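You operate a simulated robot arm through the tools that you are given. There is no shell and no other tool. Be economical: measure what you need, move in short steps, check, and stop when the job is done.

Carry out the task below with a simulated two-armed robot. There is one attempt and no reset: what you move stays moved.

TASK
Cork the brown sample with the black-headed cork and stand it in its cell.
Fine: hold the sample steady while you cork it.

The check looks at the end state, three seconds after you hand in, the way a careful person would. Anything else that was tipped, shoved, dropped, spilled or broken makes it a failure.

THE ROBOT
Two 7-joint arms with two-finger parallel grippers on one trunk, on a base that drives. Base frame: it is fixed to the floor where the robot stands at the start and does not move with it; the origin is under the middle of the robot, x ahead of it, y to its left, z up. Readings come in mm, degrees, newtons and seconds.
The left shoulder is at the start at [60, 143, 914], the right one opposite. With the tool pointing down near the work surface each hand reaches from about 320 to 740 mm from the robot's upright axis, wherever it stands, measured 20 degrees to its own side. Places, roughly: cell beside the corks [500, -100, 700]; open vial of brown syrup (3x3x8 cm) [700, -200, 800]; open vial of yellow syrup (3x3x8 cm) [500, 0, 800]; sample [700, -200, 800]. Payload 1.57 kg a hand.
The TCP of each hand is the grasp point between the finger pads, 30 mm short of the fingertips. In the tool frame z runs along the fingers and y along their closing line. The gripper opens to 110 mm. The fingers are 24 mm wide and 12 mm thick; the gripper's body (48 by 112 mm) begins 78 mm behind the TCP.
Orientation is told as [roll, pitch, yaw] about the base's x, y, z axes, in that order, counted from this pose: with the fingers straight down and closing along the base's y, the tool's x points along the base's -x, its y along +y and its z along -z.

THE INTERFACE
- The arms move only by the tool servo_tool. It takes "left_commands", "right_commands" or both (then of equal length, played together; a hand with none holds still); each is a list of rows, each an object (a shift or turn left out is 0, a gripper value left out holds the last) with "travel": the shift along the base's x, y, z in cm, a list of three; "rot": the turn, a rotation vector about the base's x, y, z in degrees, a list of three; "grip": the finger opening in cm, from 0 to 11. In form: [{"travel": [x, y, z], "rot": [wx, wy, wz], "grip": grip}, ...]. A call has 1 to 12 rows; each row is the pose to reach, as a shift and turn from the pose commanded when the call began. A row lasts 0.2 s, in which the tool goes at most 50 mm and 8.6 degrees; a call with a longer step from one row to the next is refused whole, and so is a gripper value outside its range. Where a pose cannot be reached the arm comes as near as it can. A force on the tool above 40 N (or 10 N above the force at the start of the call, whichever is more), or a blocked arm, ends the call early, and 0.2 s more pass. The fingers move at their own pace (about 45 mm/s each) and stop on an object; they squeeze with about 32 N. The grip force told is the motor's: it shows also when the fingers shut on nothing. Time passes only in rows, and 0.2 s behind the last, so rows that repeat a pose let the fingers close. The reply holds the time, the measured pose of the TCP, the force on the tool along the base axes, the opening and the grip force, in the units named above and with some noise, with the torque about the TCP (base axes, N m) and any sound that the robot's microphone picked up, and new pictures: "pictures" is both (left out), scene, wrist or none (wrist: the cameras of the hands that moved).
- Cameras (640 x 400 px; columns grow to the right, rows downward): "scene" is now at [40.6, -27.5, 1518.3]; the picture's right is [-0.38, -0.93, 0.00], its down [-0.73, 0.30, -0.61] and it looks along [0.56, -0.23, -0.79] (base axes); focal length 274 px, centre (320, 200). "left" rides on the left gripper at [70, -16, -141] in its tool frame; the picture's right is [0.23, 0.97, 0.00], its down [-0.85, 0.20, -0.48] and it looks along [-0.47, 0.11, 0.88] (tool axes); focal length 222 px, centre (320, 200). "right" rides on the right gripper at [70, 16, -141] in its tool frame; the picture's right is [-0.23, 0.97, 0.00], its down [-0.86, -0.20, -0.48] and it looks along [-0.47, -0.11, 0.88] (tool axes); focal length 222 px, centre (320, 200).
- raise_lower(by): slides the trunk up (or, below 0, down) by that many mm; the arms and the scene camera ride with it, the base frame stays. It gives what a move gives, with no picture.
- base_move(legs): drives the robot by 1 to 6 legs, each [ahead, left, turn to the left] in mm, mm and degrees, along the robot's own axes; the way and the turn of a leg run together, so that a leg with both is an arc; at most 1500 mm and 180 degrees a leg. The arms and the cameras ride along, it lands a little off, and it stops where it bumps. It gives what a move gives, and a new picture of the scene camera.
- head_to(pan, tilt): turns the head with the scene camera to pan (to the left, within 86 degrees either way) and tilt (down, from -29 to 69), counted from straight ahead of the robot. It gives what a move gives, and a new picture of the scene camera.
- measure_at(camera, pixels): for up to 12 pixels [column, row] of the newest picture of that camera ("zoom" is the newest enlarged one), the place [x, y, z] in the base frame of the surface seen there, good to about 2 mm. The clock stands still meanwhile.
- close_up(camera, box): a new picture of the part [left, top, right, bottom] of that camera's present view, enlarged. The clock stands still meanwhile.
- job_done(): hands the job in; it is judged then, once.

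Go step by step. Measure first, check grasps and placings, and put right what went wrong. The budget is 80 turns and 260 pictures, counting those below and the enlarged ones. Unless the task says otherwise, let go and move clear before handing in, and close with one line.

The tools are called as a command line: name --argument value ..., lists and objects as JSON in quotes. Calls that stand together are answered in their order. servo_tool: Moves the arms, as the interface text tells. Its arguments: {"type":"object","properties":{"left_commands":{"type":"array"},"right_commands":{"type":"array"},"pictures":{"type":"string","enum":["both","scene","wrist","none"]}},"required":[]} The other tools are called the same way: raise_lower (by) slides the trunk up or down; base_move (legs) drives the base; head_to (pan, tilt) turns the head that bears the scene camera; measure_at (camera, pixels) gives the place of the surface under pixels of a picture; close_up (camera, box) takes an enlarged picture of a part of a camera's view; job_done () hands the job in.

At the start:

```text
t: 0.0
left_position: [460.2, 36.0, 1036.9]
left_ee_rot: [0.0, 0.0, 0.1]
left_force: [0.8, -0.8, 0.3]
left_wrist_torque: [0.05, -0.01, -0.02]
left_width: 109.9
left_finger_force: 0.1
right_position: [455.5, -276.5, 1081.4]
right_ee_rot: [0.0, -0.1, 0.1]
right_force: [-0.9, -0.1, -0.5]
right_wrist_torque: [0.01, 0.03, -0.01]
right_width: 109.9
right_finger_force: 0.0
trunk travel left (down, up): [-513.0, 77.0]
robot x, y, heading: [-1.5, -3.0, -0.1]
head pan, tilt: [-22.2, 52.6]
```

scene: 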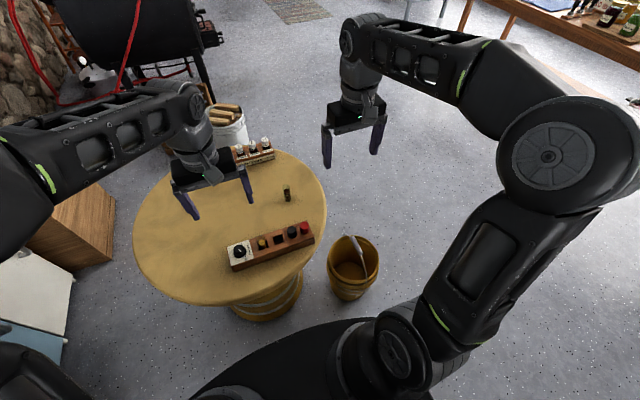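
right: 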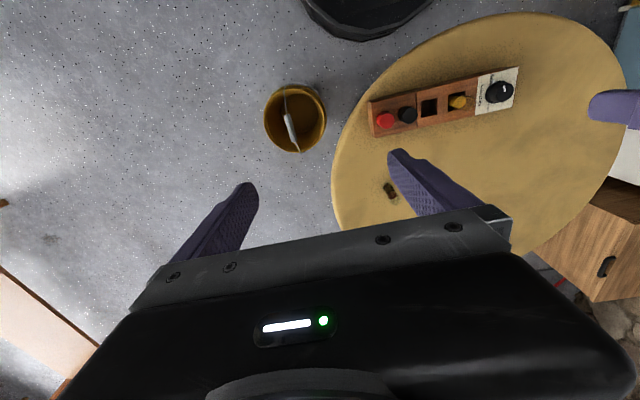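
left: 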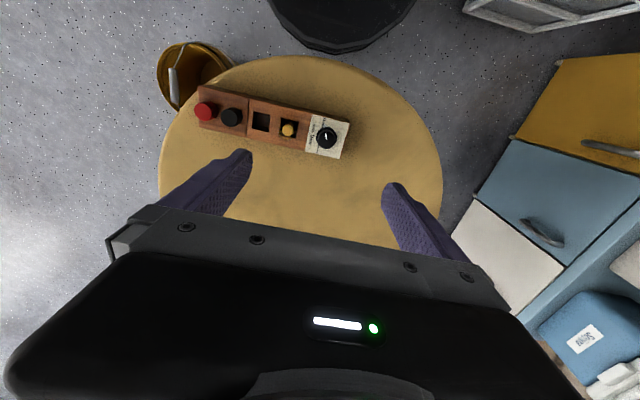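

The rack shows a red and a black cork, an empty cell, a yellow vial and a dial around (230-315, 225-270); the brown vial is near (287,193). I enlarge these views and measure them.

close_up --camera "scene" --box '[210, 170, 340, 280]'

measure_at --camera "scene" --pixels '[[287, 187], [287, 200], [293, 230], [304, 227], [279, 238], [262, 243], [240, 250], [232, 268], [314, 240], [300, 200], [260, 210]]'

close_up --camera "right" --box '[350, 50, 540, 210]'

```text
3.64 times, centred on (275, 225) of scene
```

zoom: 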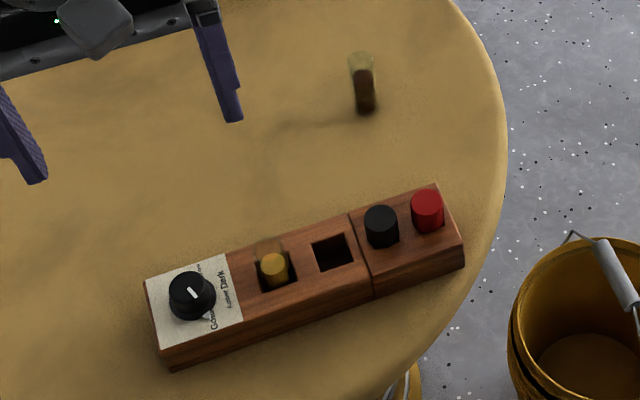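

```text
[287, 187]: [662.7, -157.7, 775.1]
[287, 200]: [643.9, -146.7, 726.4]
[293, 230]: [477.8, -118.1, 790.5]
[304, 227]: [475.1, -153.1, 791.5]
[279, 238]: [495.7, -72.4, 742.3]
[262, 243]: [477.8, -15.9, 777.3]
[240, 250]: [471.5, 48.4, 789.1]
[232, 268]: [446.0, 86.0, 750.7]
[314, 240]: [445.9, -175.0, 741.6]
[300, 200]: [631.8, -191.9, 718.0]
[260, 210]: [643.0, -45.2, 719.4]
```

```text
2.50 times, centred on (445, 130) of right
```

zoom: 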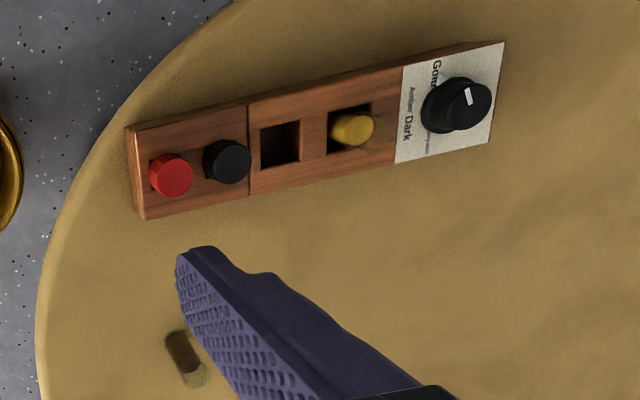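

The corks sit at about (478,-118) and (475,-153), with the empty cell at about (490,-75). Next I need finer views of the rack and vial.

close_up --camera "scene" --box '[252, 218, 320, 260]'

measure_at --camera "zoom" --pixels '[[96, 155], [95, 115], [35, 200], [215, 180], [250, 160], [185, 120], [300, 90], [390, 200], [560, 150], [330, 75], [335, 150], [445, 60]]'

close_up --camera "scene" --box '[271, 178, 303, 210]'

close_up --camera "left" --box '[180, 70, 370, 180]'

```text
9.41 times, centred on (286, 239) of scene
```

zoom: 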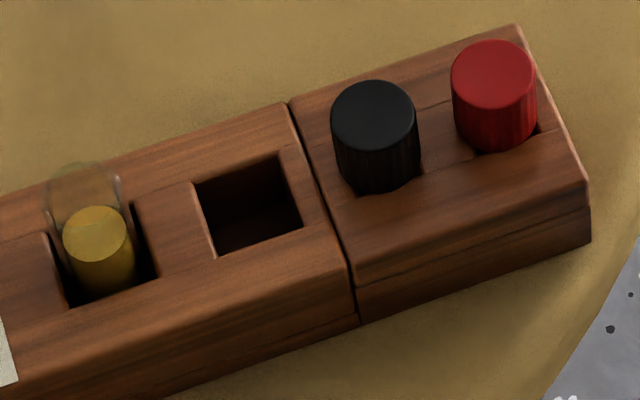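

```text
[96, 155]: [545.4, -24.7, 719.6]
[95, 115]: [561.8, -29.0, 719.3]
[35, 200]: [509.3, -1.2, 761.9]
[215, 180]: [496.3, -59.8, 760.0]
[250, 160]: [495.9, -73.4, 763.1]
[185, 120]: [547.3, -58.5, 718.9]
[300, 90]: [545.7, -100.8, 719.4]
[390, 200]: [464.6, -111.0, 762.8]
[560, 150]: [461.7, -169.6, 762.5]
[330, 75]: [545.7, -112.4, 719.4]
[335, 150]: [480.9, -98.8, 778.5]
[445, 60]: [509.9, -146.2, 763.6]
```

```text
12.50 times, centred on (287, 194) of scene
```

zoom: 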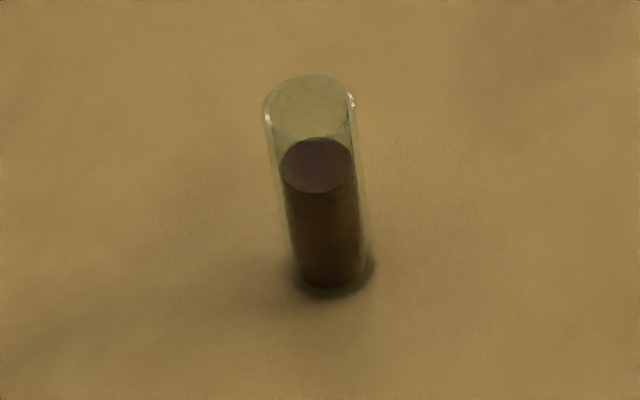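

```text
3.37 times, centred on (275, 125) of left
```

zoom: 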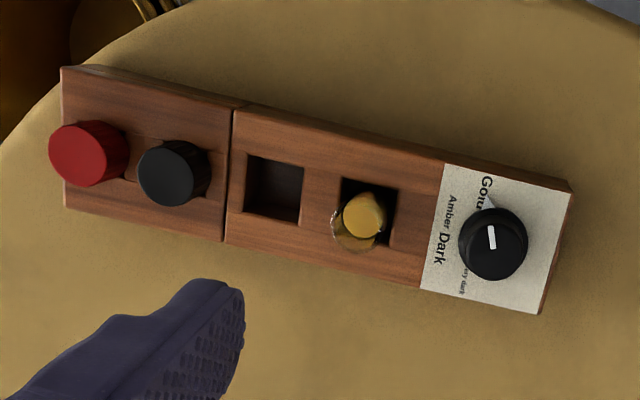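

The rack top is at z≈763, the table at 719, the cork heads about 27 mm in diameter with their tops near z≈790, and the vial stands at about (652,-152). I'll hold the vial from the right side with a tilted tool and cork it from above with the left hand. First I yaw both hands by -90°, up high.

servo_tool --left_commands '[{"rot": [0, 0, -7.5]}, {"rot": [0, 0, -15]}, {"rot": [0, 0, -22.5]}, {"rot": [0, 0, -30]}, {"rot": [0, 0, -37.5]}, {"rot": [0, 0, -45]}, {"rot": [0, 0, -52.5]}, {"rot": [0, 0, -60]}, {"rot": [0, 0, -67.5]}, {"rot": [0, 0, -75]}, {"rot": [0, 0, -82.5]}, {"rot": [0, 0, -90]}]' --right_commands '[{"rot": [0, 0, -7.5]}, {"rot": [0, 0, -15]}, {"rot": [0, 0, -22.5]}, {"rot": [0, 0, -30]}, {"rot": [0, 0, -37.5]}, {"rot": [0, 0, -45]}, {"rot": [0, 0, -52.5]}, {"rot": [0, 0, -60]}, {"rot": [0, 0, -67.5]}, {"rot": [0, 0, -75]}, {"rot": [0, 0, -82.5]}, {"rot": [0, 0, -90]}]'

```text
t: 2.6
left_position: [459.7, 35.5, 1035.6]
left_ee_rot: [0.0, 0.0, -90.2]
left_force: [-0.6, -0.3, 0.0]
left_wrist_torque: [0.01, -0.05, 0.02]
left_width: 110.0
left_finger_force: 0.1
right_position: [454.3, -276.9, 1082.2]
right_ee_rot: [0.0, 0.0, -90.2]
right_force: [-0.2, -0.5, 0.6]
right_wrist_torque: [-0.02, 0.01, 0.0]
right_width: 110.0
right_finger_force: 0.0
trunk travel left (down, up): [-513.0, 77.0]
robot x, y, heading: [-1.6, 0.9, -0.1]
head pan, tilt: [-22.2, 52.6]
```

scene: 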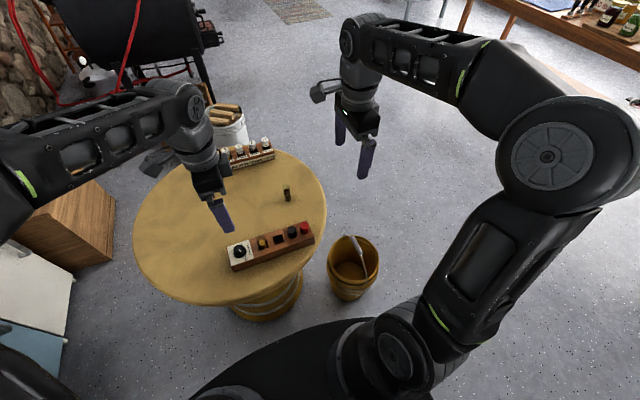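
right: 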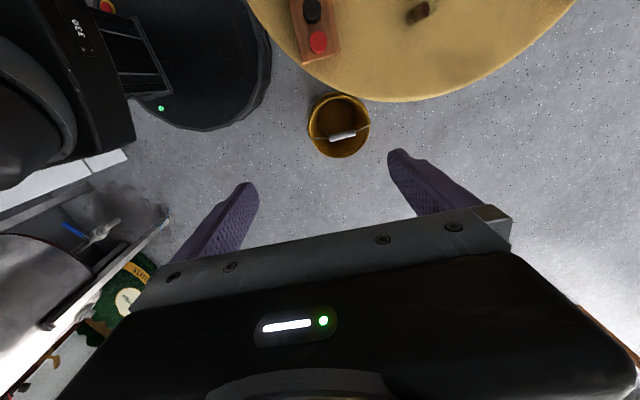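
left: 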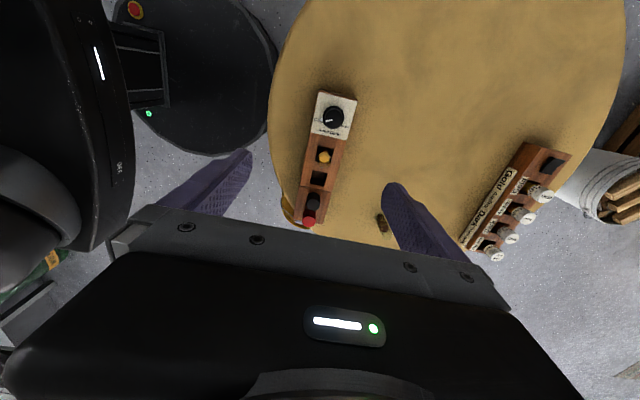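

The yaw worked for both hands. Now I tilt the right tool by 60° so its fingers point to +y and down, while moving it to a spot to the right of the vial.

servo_tool --right_commands '[{"rot": [6, 0, 0], "travel": [2, -0.3, -1]}, {"rot": [12, 0, 0], "travel": [4, -0.6, -2]}, {"rot": [18, 0, 0], "travel": [6, -1, -3]}, {"rot": [24, 0, 0], "travel": [8, -1.5, -4]}, {"rot": [30, 0, 0], "travel": [10, -2, -6]}, {"rot": [36, 0, 0], "travel": [12, -2.3, -8]}, {"rot": [42, 0, 0], "travel": [14, -2.3, -10]}, {"rot": [48, 0, 0], "travel": [16, -2.3, -12]}, {"rot": [54, 0, 0], "travel": [18, -2.3, -14]}, {"rot": [60, 0, 0], "travel": [19.8, -2.3, -16], "grip": 7}]'

measure_at --camera "left" --pixels '[[382, 220], [313, 202], [309, 219], [318, 178], [381, 231]]'

```text
t: 4.8
left_position: [459.1, 38.8, 1036.6]
left_ee_rot: [0.1, -0.2, -89.8]
left_force: [-0.6, 0.6, -1.0]
left_wrist_torque: [-0.13, -0.02, -0.02]
left_width: 109.8
left_finger_force: 0.1
right_position: [548.3, -282.2, 1065.8]
right_ee_rot: [7.9, 55.3, -90.4]
right_force: [-0.4, 1.5, 0.9]
right_wrist_torque: [-0.05, -0.04, -0.02]
right_width: 75.7
right_finger_force: 0.4
right hand out of reach, approached as far as the arm can: row 4, 5, 6, 7, 8, 9, 10
trunk travel left (down, up): [-513.0, 77.0]
robot x, y, heading: [-0.9, 1.0, -0.0]
head pan, tilt: [-22.2, 52.6]
```

scene: 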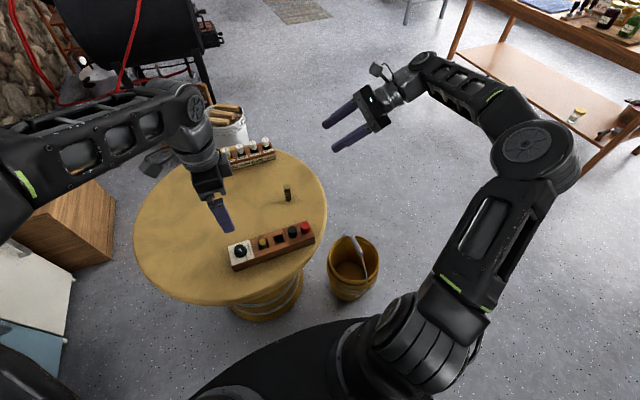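
right: 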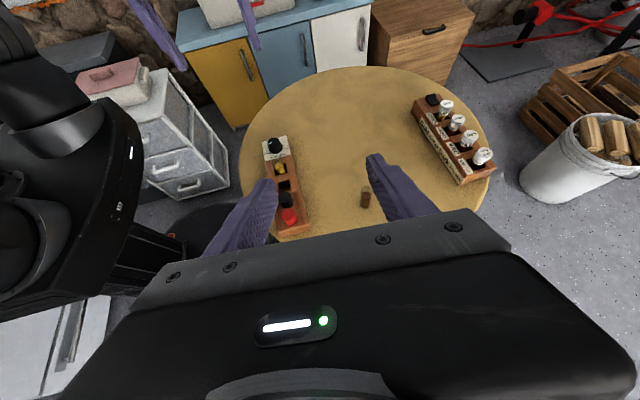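

```text
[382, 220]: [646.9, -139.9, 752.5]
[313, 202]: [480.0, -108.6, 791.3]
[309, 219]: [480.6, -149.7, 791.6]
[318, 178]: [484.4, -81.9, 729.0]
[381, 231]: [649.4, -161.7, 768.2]
```

The right arm ran out of reach because the wrist sits too far out. I'll swing the tool yaw by -45° so the fingers point diagonally (+x,+y) and the wrist comes closer to the robot.

servo_tool --right_commands '[{"rot": [0, 0, -7.5], "travel": [-1.2, 1.2, 0]}, {"rot": [0, 0, -15], "travel": [-2.4, 2.4, 0]}, {"rot": [0, 0, -22.5], "travel": [-3.6, 3.6, 0]}, {"rot": [0, 0, -30], "travel": [-5, 5, 0]}, {"rot": [0, 0, -37.5], "travel": [-6.2, 6.2, 0]}, {"rot": [0, 0, -45], "travel": [-7.4, 7.4, 0]}, {"rot": [0, 0, -45], "travel": [-7.4, 7.4, 0]}]'

```text
t: 6.4
left_position: [458.5, 35.6, 1036.9]
left_ee_rot: [0.0, 0.0, -90.0]
left_force: [0.1, 0.0, 0.7]
left_wrist_torque: [0.0, -0.03, 0.0]
left_width: 109.9
left_finger_force: 0.1
right_position: [469.3, -208.6, 1064.2]
right_ee_rot: [7.7, 55.5, -135.7]
right_force: [0.0, -0.2, 0.6]
right_wrist_torque: [0.03, 0.01, 0.0]
right_width: 69.9
right_finger_force: 0.1
trunk travel left (down, up): [-513.0, 77.0]
robot x, y, heading: [0.7, -1.3, -0.0]
head pan, tilt: [-22.2, 52.6]
```

scene: 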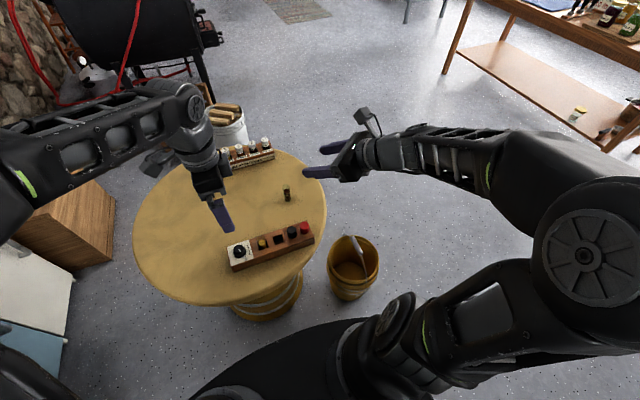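
right: 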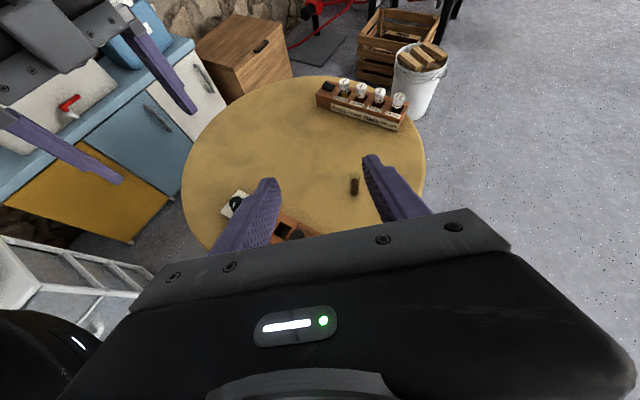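

The new orientation is reachable: the approach direction is about (0.68,0.47,-0.56), with a small roll. I'll remove the roll and descend to a stand-off point 130 mm before the vial.

servo_tool --right_commands '[{"rot": [1.8, 1.2, -1.5], "travel": [2.4, -0.1, -3]}, {"rot": [3.6, 2.5, -3.0], "travel": [5, -0.2, -6]}, {"rot": [3.6, 2.5, -3.0], "travel": [7.5, -0.3, -9.5]}, {"rot": [3.6, 2.5, -3.0], "travel": [9.8, -0.4, -13]}, {"rot": [3.6, 2.5, -3.0], "travel": [9.8, -0.4, -17]}, {"rot": [3.6, 2.5, -3.0], "travel": [9.8, -0.4, -20]}, {"rot": [3.6, 2.5, -3.0], "travel": [9.8, -0.4, -22]}, {"rot": [3.6, 2.5, -3.0], "travel": [9.8, -0.4, -22]}]'

close_up --camera "right" --box '[250, 100, 410, 220]'

close_up --camera "scene" --box '[240, 160, 320, 220]'

```text
t: 8.2
left_position: [459.2, 34.2, 1036.4]
left_ee_rot: [0.0, 0.0, -90.0]
left_force: [0.9, 0.3, -0.1]
left_wrist_torque: [0.01, 0.01, 0.03]
left_width: 110.0
left_finger_force: 0.0
right_position: [563.5, -212.8, 843.4]
right_ee_rot: [0.0, 55.9, -144.7]
right_force: [-0.1, -0.5, -0.2]
right_wrist_torque: [-0.03, 0.02, -0.01]
right_width: 70.0
right_finger_force: 0.1
trunk travel left (down, up): [-513.0, 77.0]
robot x, y, heading: [-1.1, 0.3, -0.0]
head pan, tilt: [-22.2, 52.6]
```

scene: 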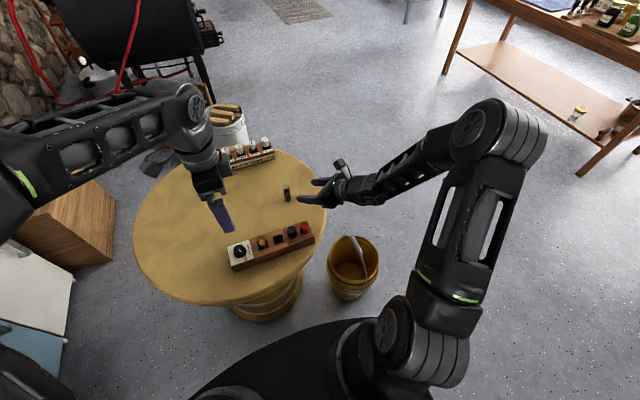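
right: 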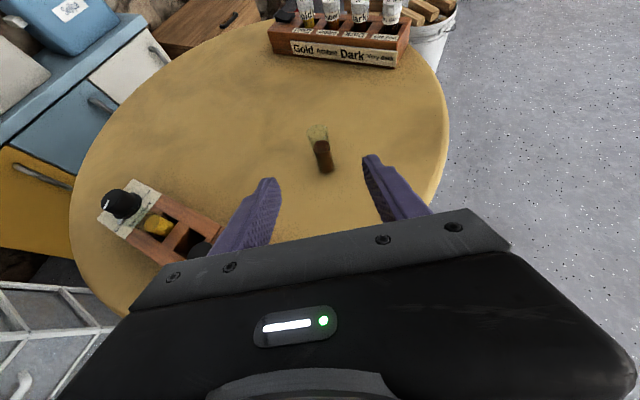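

```text
3.33 times, centred on (330, 160) of right
```

zoom: 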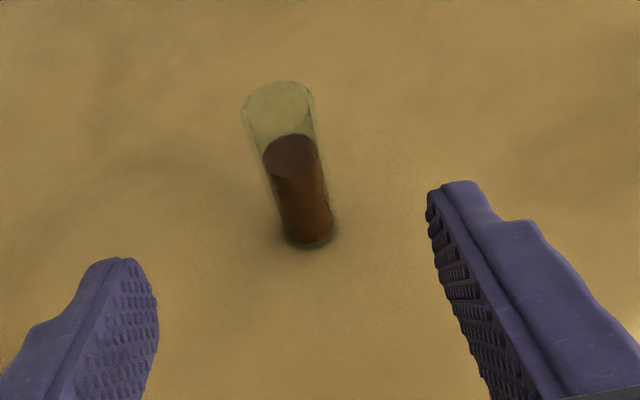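

```text
6.67 times, centred on (280, 190) of scene
```

zoom: 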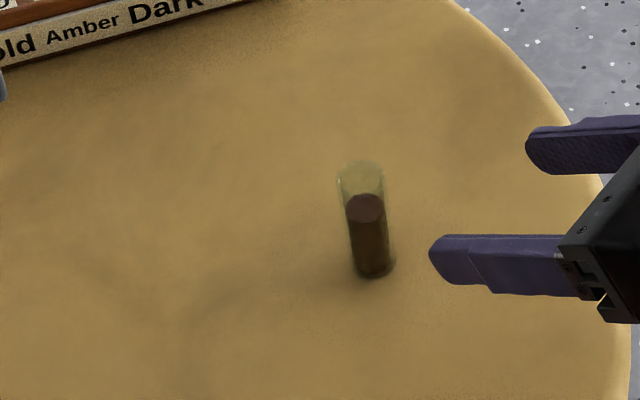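

The vial looks clear between the open fingers. I measure its footprint on the table to fix the approach line.

measure_at --camera "zoom" --pixels '[[375, 268], [357, 272], [391, 270], [368, 208], [366, 198], [375, 282], [350, 235], [386, 235]]'

measure_at --camera "right" --pixels '[[322, 171], [317, 169], [329, 168], [318, 146], [323, 160]]'

```text
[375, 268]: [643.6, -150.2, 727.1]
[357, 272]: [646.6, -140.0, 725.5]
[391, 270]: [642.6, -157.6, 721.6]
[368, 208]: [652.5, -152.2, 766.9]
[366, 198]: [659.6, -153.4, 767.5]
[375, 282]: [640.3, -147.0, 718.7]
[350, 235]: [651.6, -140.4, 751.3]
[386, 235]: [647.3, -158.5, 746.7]
```

```text
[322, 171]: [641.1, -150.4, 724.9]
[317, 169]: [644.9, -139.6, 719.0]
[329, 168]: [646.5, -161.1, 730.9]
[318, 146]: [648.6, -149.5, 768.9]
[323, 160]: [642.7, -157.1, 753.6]
```

The vial axis is at about (653,-150). I move along the tool axis to bracket it at z≈763, leaving the fingers open.

servo_tool --right_commands '[{"travel": [2.2, 1.6, -2.0]}, {"travel": [4.5, 3.1, -4.0]}, {"travel": [6.0, 4.2, -5.4]}, {"travel": [7.5, 5.3, -6.7]}, {"travel": [8.95, 6.28, -8.0]}, {"travel": [8.95, 6.28, -8.0]}]'

close_up --camera "right" --box '[220, 120, 420, 270]'

close_up --camera "scene" --box '[260, 170, 320, 215]'

```text
t: 9.6
left_position: [459.5, 34.8, 1036.5]
left_ee_rot: [0.1, 0.0, -90.0]
left_force: [-0.6, -0.4, 0.8]
left_wrist_torque: [0.0, -0.01, -0.01]
left_width: 109.9
left_finger_force: 0.0
right_position: [655.6, -148.8, 765.4]
right_ee_rot: [0.0, 56.0, -144.9]
right_force: [-0.6, -0.7, -0.2]
right_wrist_torque: [-0.01, 0.0, 0.01]
right_width: 69.8
right_finger_force: 0.0
trunk travel left (down, up): [-513.0, 77.0]
robot x, y, heading: [1.2, 0.3, 0.1]
head pan, tilt: [-22.2, 52.6]
```

scene: 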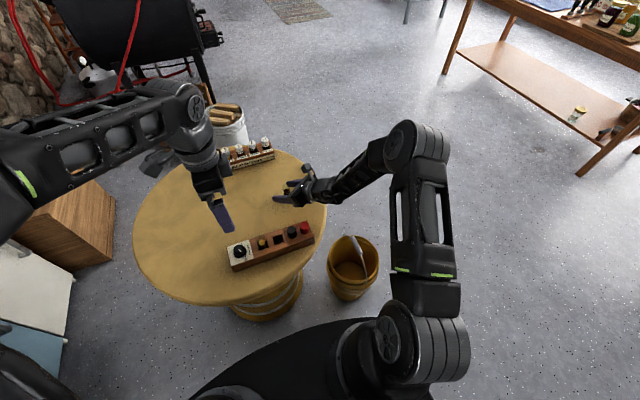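
right: 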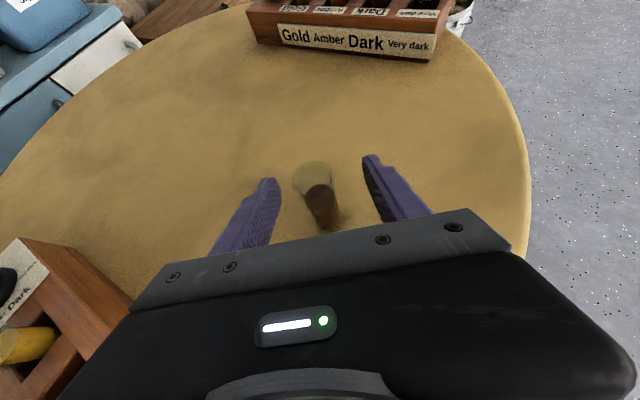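

```text
2.67 times, centred on (320, 195) of right
```

zoom: 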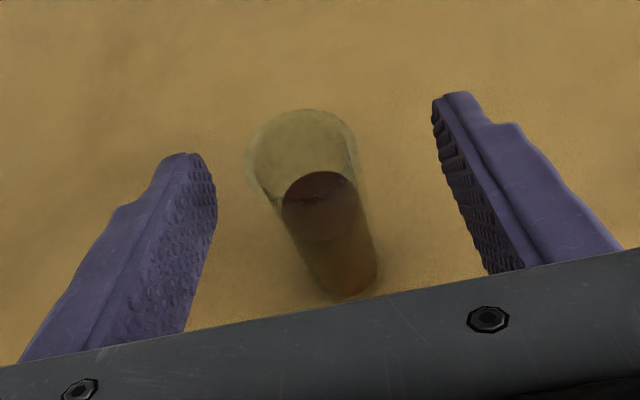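

```text
8.89 times, centred on (290, 192) of scene
```

zoom: 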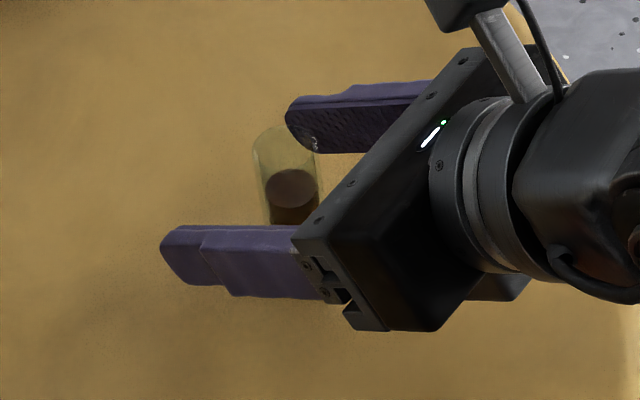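

The vial's liquid surface lies at pixel (321,193), which is exactly the projected TCP. I close the right fingers gently.

servo_tool --right_commands '[{"grip": 5.5}, {"grip": 5}, {"grip": 4.5}, {"grip": 4}, {"grip": 3.6}, {"grip": 3.3}, {"grip": 3.0}, {"grip": 2.7}, {"grip": 2.4}, {"grip": 2.0}, {"grip": 1.5}, {"grip": 1.5}]' --pictures "wrist"

close_up --camera "right" --box '[220, 120, 420, 270]'

close_up --camera "left" --box '[260, 120, 420, 260]'

```text
t: 12.2
left_position: [461.1, 33.9, 1036.8]
left_ee_rot: [0.0, 0.0, -90.0]
left_force: [-0.1, -0.2, 0.5]
left_wrist_torque: [0.02, -0.02, 0.03]
left_width: 109.9
left_finger_force: 0.1
right_position: [655.8, -148.8, 765.6]
right_ee_rot: [0.0, 55.9, -144.9]
right_force: [0.0, -0.6, -0.9]
right_wrist_torque: [0.02, 0.04, 0.04]
right_width: 24.9
right_finger_force: 31.9
trunk travel left (down, up): [-513.0, 77.0]
robot x, y, heading: [-1.4, 1.6, 0.1]
head pan, tilt: [-22.2, 52.6]
```

right: 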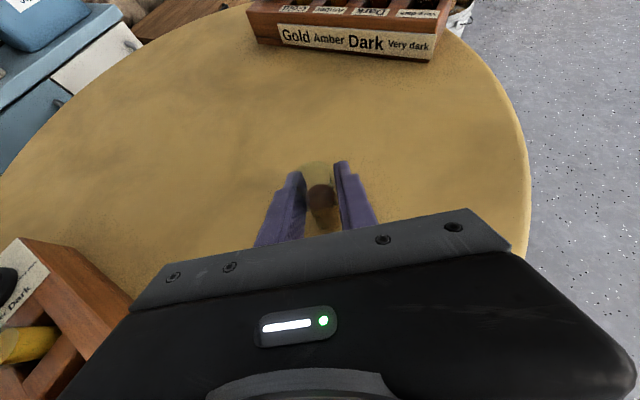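

```text
2.67 times, centred on (320, 195) of right
```

zoom: 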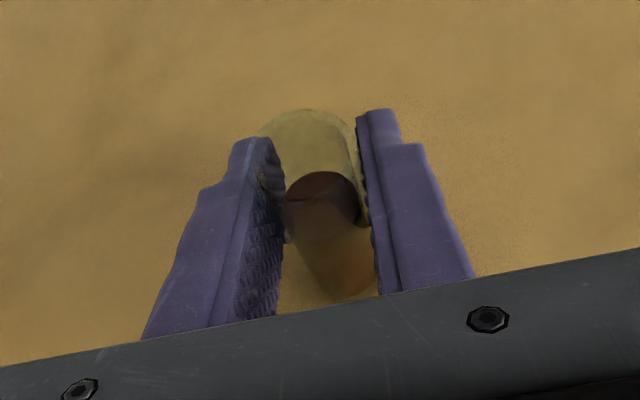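

```text
2.86 times, centred on (340, 190) of left
```

zoom: 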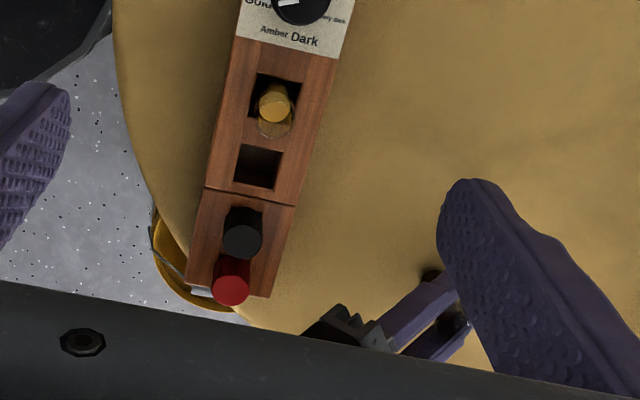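

The vial is gripped at 25 mm width with 32 N. Before lifting it, I fetch the cork with the left hand, so I measure the edges of the black cork.

measure_at --camera "zoom" --pixels '[[243, 232], [227, 232], [259, 236], [242, 246], [245, 215], [230, 290], [240, 180], [262, 185], [280, 160], [246, 145], [236, 165]]'

close_up --camera "scene" --box '[276, 218, 316, 246]'

measure_at --camera "zoom" --pixels '[[273, 140], [220, 140], [325, 145], [273, 110], [273, 178], [280, 215]]'

```text
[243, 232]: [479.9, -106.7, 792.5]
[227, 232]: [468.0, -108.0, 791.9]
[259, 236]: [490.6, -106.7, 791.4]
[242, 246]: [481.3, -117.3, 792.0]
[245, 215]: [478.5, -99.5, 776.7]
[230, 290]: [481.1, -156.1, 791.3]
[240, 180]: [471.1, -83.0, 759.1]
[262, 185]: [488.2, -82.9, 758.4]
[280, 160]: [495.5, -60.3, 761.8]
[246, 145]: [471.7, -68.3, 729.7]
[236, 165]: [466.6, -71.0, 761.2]
```

```text
14.29 times, centred on (296, 232) of scene
```

zoom: 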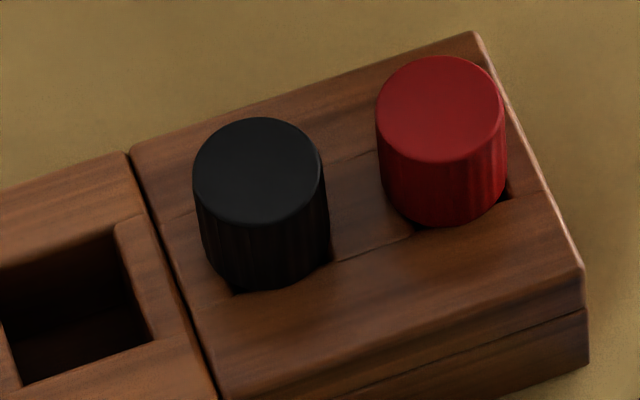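

```text
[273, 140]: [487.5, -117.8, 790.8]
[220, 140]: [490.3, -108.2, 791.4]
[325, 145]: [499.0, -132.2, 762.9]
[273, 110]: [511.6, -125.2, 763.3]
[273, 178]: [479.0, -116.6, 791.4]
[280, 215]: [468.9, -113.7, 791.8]
```

The black cork head is centred at about (481,-113), with its top at 792 and a diameter of about 25. I move the left hand above it and stop with the TCP at z≈860.

servo_tool --left_commands '[{"travel": [0.5, -3, -2], "grip": 7}, {"travel": [1, -6, -5]}, {"travel": [1.5, -9, -8]}, {"travel": [2, -12, -11]}, {"travel": [2.1, -14.75, -14]}, {"travel": [2.1, -14.75, -17]}, {"travel": [2.1, -14.75, -17.6]}, {"travel": [2.1, -14.75, -17.6]}]'

close_up --camera "left" --box '[240, 120, 400, 220]'

```text
t: 14.0
left_position: [482.0, -112.4, 860.6]
left_ee_rot: [0.0, 0.0, -90.0]
left_force: [0.5, -0.1, 0.4]
left_wrist_torque: [0.01, 0.0, 0.01]
left_width: 70.3
left_finger_force: 0.1
right_position: [655.4, -149.6, 765.1]
right_ee_rot: [0.0, 55.9, -144.9]
right_force: [-0.2, 0.4, 0.4]
right_wrist_torque: [0.01, -0.02, 0.01]
right_width: 24.7
right_finger_force: 31.5
trunk travel left (down, up): [-513.0, 77.0]
robot x, y, heading: [1.0, 3.4, 0.2]
head pan, tilt: [-22.2, 52.6]
```

scene: 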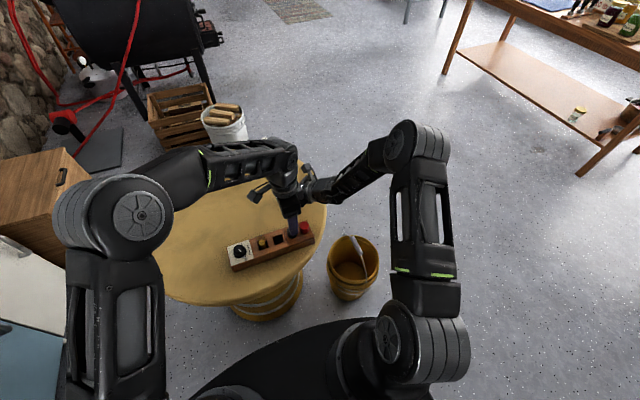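
left: 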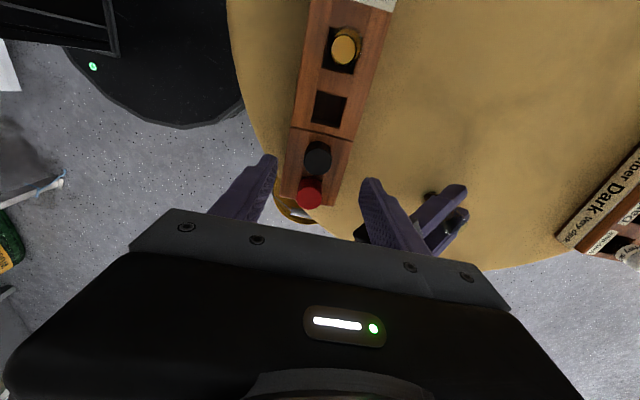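

```text
4.00 times, centred on (320, 170) of left
```

zoom: 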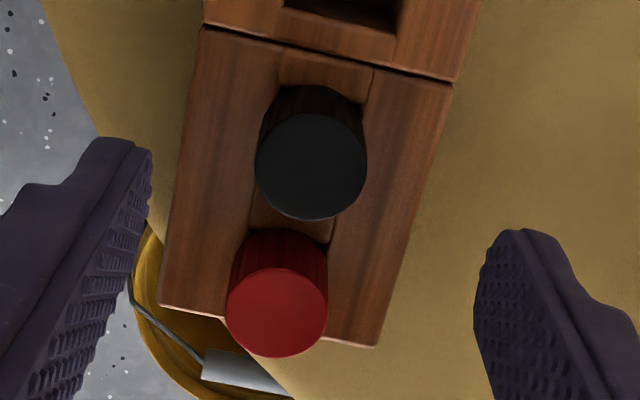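

The hand is above the rack with both fingers clear. I verify the cork centre from here.

measure_at --camera "zoom" --pixels '[[310, 165], [259, 170], [362, 165], [310, 214], [310, 118], [340, 10], [285, 5], [390, 28]]'

close_up --camera "left" --box '[280, 0, 400, 150]'

measure_at --camera "left" --pixels '[[310, 105], [315, 85], [350, 100], [342, 130], [313, 122], [352, 92], [318, 90], [330, 110], [344, 48]]'

```text
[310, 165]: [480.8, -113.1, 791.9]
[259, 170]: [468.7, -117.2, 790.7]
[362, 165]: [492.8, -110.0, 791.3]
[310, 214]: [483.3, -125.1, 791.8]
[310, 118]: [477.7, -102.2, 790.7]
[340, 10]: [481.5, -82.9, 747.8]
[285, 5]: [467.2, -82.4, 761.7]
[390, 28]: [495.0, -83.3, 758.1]
```

```text
2.67 times, centred on (340, 75) of left
```

zoom: 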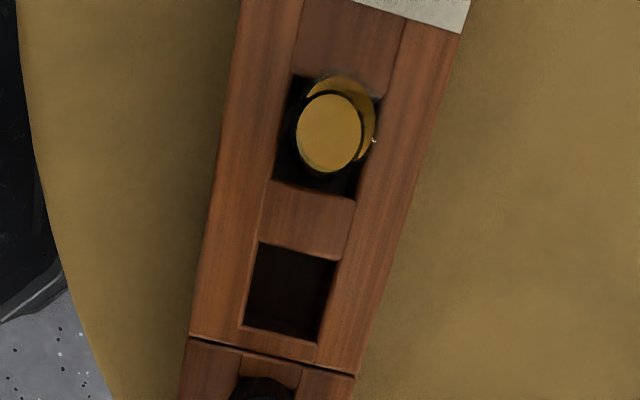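

```text
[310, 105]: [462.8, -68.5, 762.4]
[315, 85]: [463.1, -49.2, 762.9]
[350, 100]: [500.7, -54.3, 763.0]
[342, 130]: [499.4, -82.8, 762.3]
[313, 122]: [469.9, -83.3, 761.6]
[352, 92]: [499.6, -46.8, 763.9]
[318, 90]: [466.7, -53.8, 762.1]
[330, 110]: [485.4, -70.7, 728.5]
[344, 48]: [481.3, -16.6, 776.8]
```

The TCP (482,-112.4) is aligned with the cork (481,-113.5). I descend 62 mm and close.

servo_tool --left_commands '[{"travel": [-0.1, -0.1, -2]}, {"travel": [-0.1, -0.1, -4]}, {"travel": [-0.1, -0.1, -5.5]}, {"travel": [-0.1, -0.1, -6.2], "grip": 5}, {"travel": [-0.1, -0.1, -6.2], "grip": 4}, {"travel": [-0.1, -0.1, -6.2], "grip": 3.3}, {"travel": [-0.1, -0.1, -6.2], "grip": 2.9}, {"travel": [-0.1, -0.1, -6.2], "grip": 2.5}, {"travel": [-0.1, -0.1, -6.2], "grip": 2.0}, {"travel": [-0.1, -0.1, -6.2], "grip": 1.2}, {"travel": [-0.1, -0.1, -6.2], "grip": 1.2}]' --pictures "wrist"

close_up --camera "left" --box '[220, 120, 420, 270]'

```text
t: 16.4
left_position: [477.7, -113.2, 799.0]
left_ee_rot: [-0.1, 0.0, -89.9]
left_force: [0.6, 1.3, 0.6]
left_wrist_torque: [-0.01, -0.01, 0.02]
left_width: 20.9
left_finger_force: 32.1
right_position: [655.7, -149.8, 765.4]
right_ee_rot: [-0.1, 55.9, -144.9]
right_force: [0.4, 0.5, 0.4]
right_wrist_torque: [0.0, 0.05, -0.03]
right_width: 24.8
right_finger_force: 31.8
trunk travel left (down, up): [-513.0, 77.0]
robot x, y, heading: [0.8, -0.5, 0.2]
head pan, tilt: [-22.2, 52.6]
```

left: 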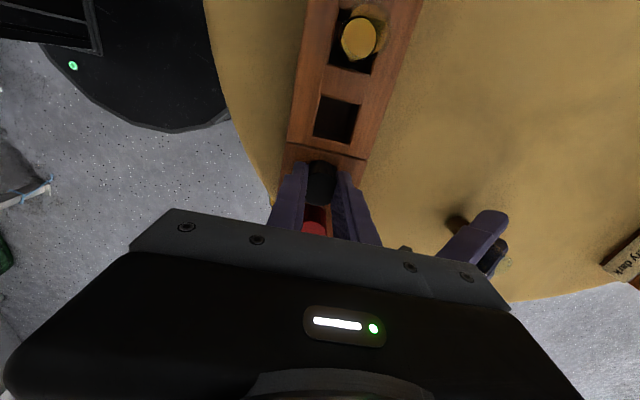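

```text
2.67 times, centred on (320, 195) of left
```

zoom: 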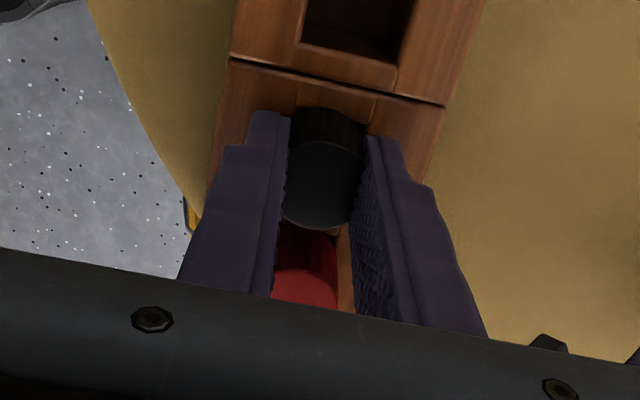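

The cork is gripped (21 mm, 32 N) without touching the red one. I lift it straight up and look.

servo_tool --left_commands '[{"travel": [0, 0, 0.5]}, {"travel": [0, 0, 1.2]}, {"travel": [0, 0, 2.2]}, {"travel": [0, 0, 4]}, {"travel": [0, 0, 6.5]}, {"travel": [0, 0, 9]}, {"travel": [0, 0, 11]}, {"travel": [0, 0, 11]}]'

close_up --camera "scene" --box '[250, 180, 340, 250]'

close_up --camera "left" --box '[220, 120, 420, 270]'

```text
t: 18.2
left_position: [480.5, -115.2, 907.5]
left_ee_rot: [0.0, 0.1, -90.1]
left_force: [0.5, -0.4, -1.1]
left_wrist_torque: [0.02, -0.01, 0.0]
left_width: 20.9
left_finger_force: 31.8
right_position: [657.0, -148.9, 765.5]
right_ee_rot: [-0.1, 55.9, -145.0]
right_force: [0.2, 1.1, 0.2]
right_wrist_torque: [0.0, 0.01, -0.02]
right_width: 24.9
right_finger_force: 32.1
trunk travel left (down, up): [-513.0, 77.0]
robot x, y, heading: [0.6, -4.6, -0.1]
head pan, tilt: [-22.2, 52.6]
```

scene: 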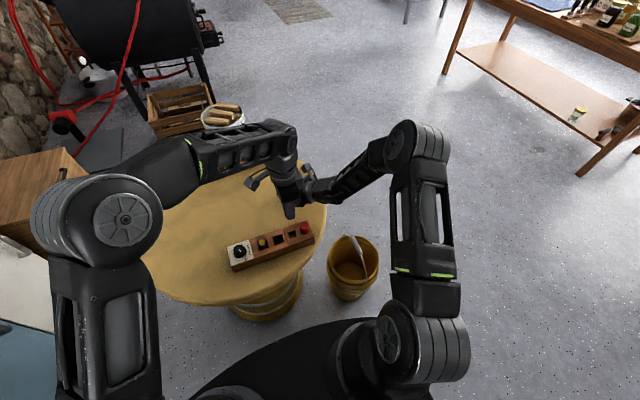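
left: 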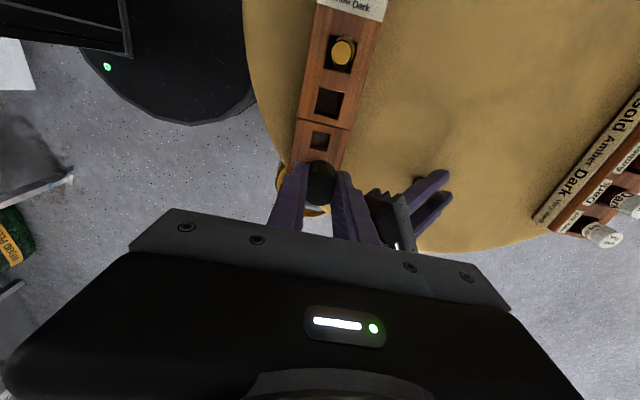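

```text
5.71 times, centred on (295, 215) of scene
```

zoom: 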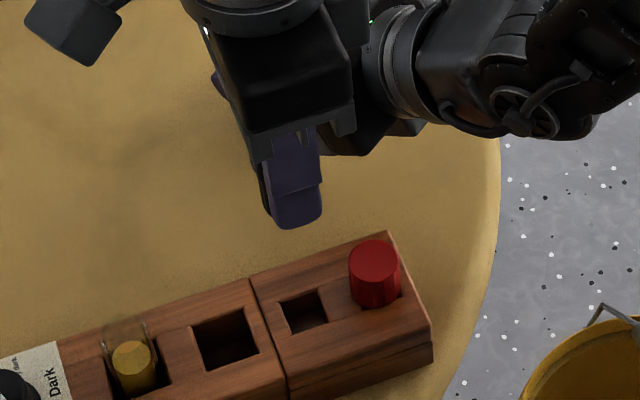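

```text
2.67 times, centred on (320, 195) of left
```

zoom: 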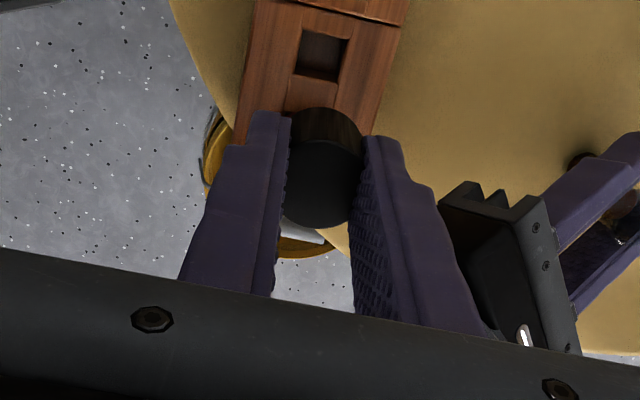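

The cork is out cleanly. I move the left hand up and away, then carry the vial with the right hand to about (630,-100), setting it back down on the table at the same height.

servo_tool --left_commands '[{"travel": [0, 3, 3]}, {"travel": [0, 6, 6]}, {"travel": [0, 9, 8]}, {"travel": [0, 9, 8]}, {"travel": [0, 9, 8]}, {"travel": [0, 9, 8]}, {"travel": [0, 9, 8]}, {"travel": [0, 9, 8]}, {"travel": [0, 9, 8]}, {"travel": [0, 9, 8]}, {"travel": [0, 9, 8]}]' --right_commands '[{"travel": [0, 0, 0]}, {"travel": [0, 0, 0]}, {"travel": [0, 0, 0.8]}, {"travel": [0, 0, 2]}, {"travel": [-0.8, 1.7, 2.5]}, {"travel": [-1.6, 3.3, 2.5]}, {"travel": [-2.5, 4.9, 2.5]}, {"travel": [-2.5, 4.9, 1.7]}, {"travel": [-2.5, 4.9, 0.9]}, {"travel": [-2.5, 4.9, 0.3]}, {"travel": [-2.5, 4.9, 0.1]}]'

close_up --camera "right" --box '[220, 120, 420, 270]'

close_up --camera "scene" --box '[240, 160, 330, 230]'

```text
t: 20.6
left_position: [479.4, -21.6, 990.9]
left_ee_rot: [0.1, 0.1, -90.1]
left_force: [-0.3, 0.3, -0.4]
left_wrist_torque: [0.02, 0.01, 0.04]
left_width: 20.6
left_finger_force: 32.5
right_position: [630.3, -100.5, 766.2]
right_ee_rot: [0.0, 56.0, -144.9]
right_force: [-0.1, 0.4, 0.1]
right_wrist_torque: [0.01, -0.01, -0.01]
right_width: 24.7
right_finger_force: 32.1
trunk travel left (down, up): [-513.0, 77.0]
robot x, y, heading: [0.1, -3.0, 0.2]
head pan, tilt: [-22.2, 52.6]
```

scene: 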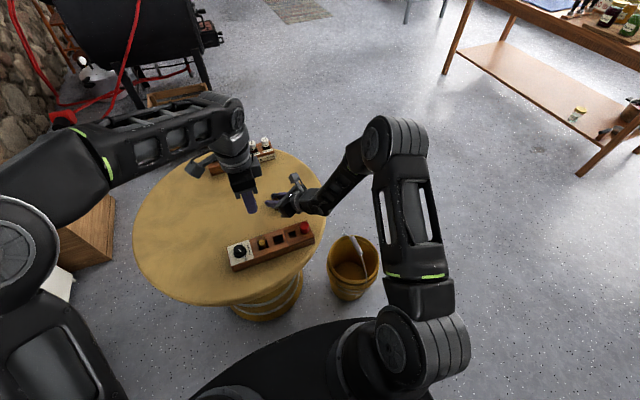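
right: 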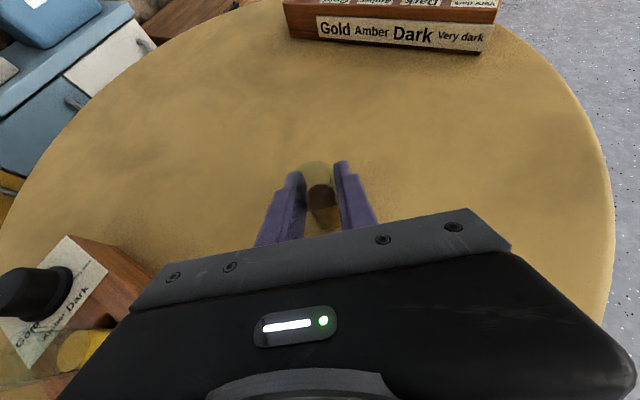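
left: 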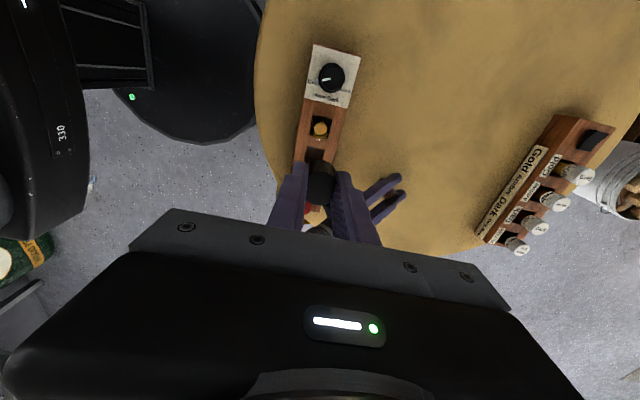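

```text
2.67 times, centred on (320, 195) of right
```

zoom: 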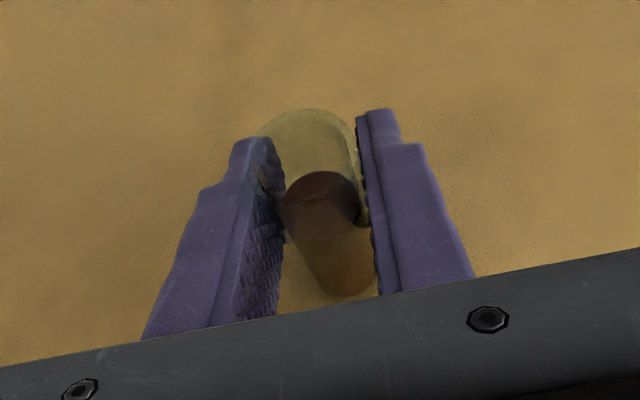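

```text
5.71 times, centred on (285, 195) of scene
```

zoom: 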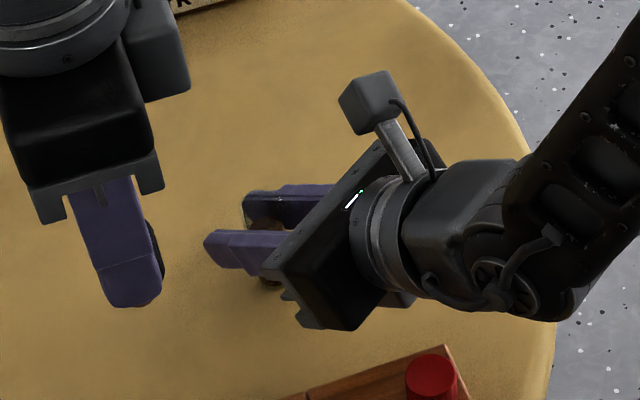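

The vial was carried upright and sits back at the same height. I measure the liquid surface to locate the vial axis relative to the TCP, and look at the cork with the right camera.

measure_at --camera "right" --pixels '[[321, 194], [321, 186], [308, 194], [334, 194], [321, 201]]'

close_up --camera "right" --box '[285, 145, 355, 215]'

```text
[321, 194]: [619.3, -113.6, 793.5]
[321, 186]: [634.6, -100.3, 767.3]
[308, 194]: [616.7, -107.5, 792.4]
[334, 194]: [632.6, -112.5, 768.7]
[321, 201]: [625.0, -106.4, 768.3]
```

```text
5.71 times, centred on (320, 180) of right
```

zoom: 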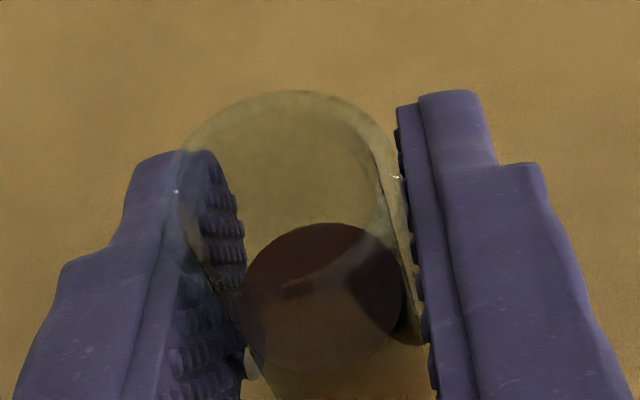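

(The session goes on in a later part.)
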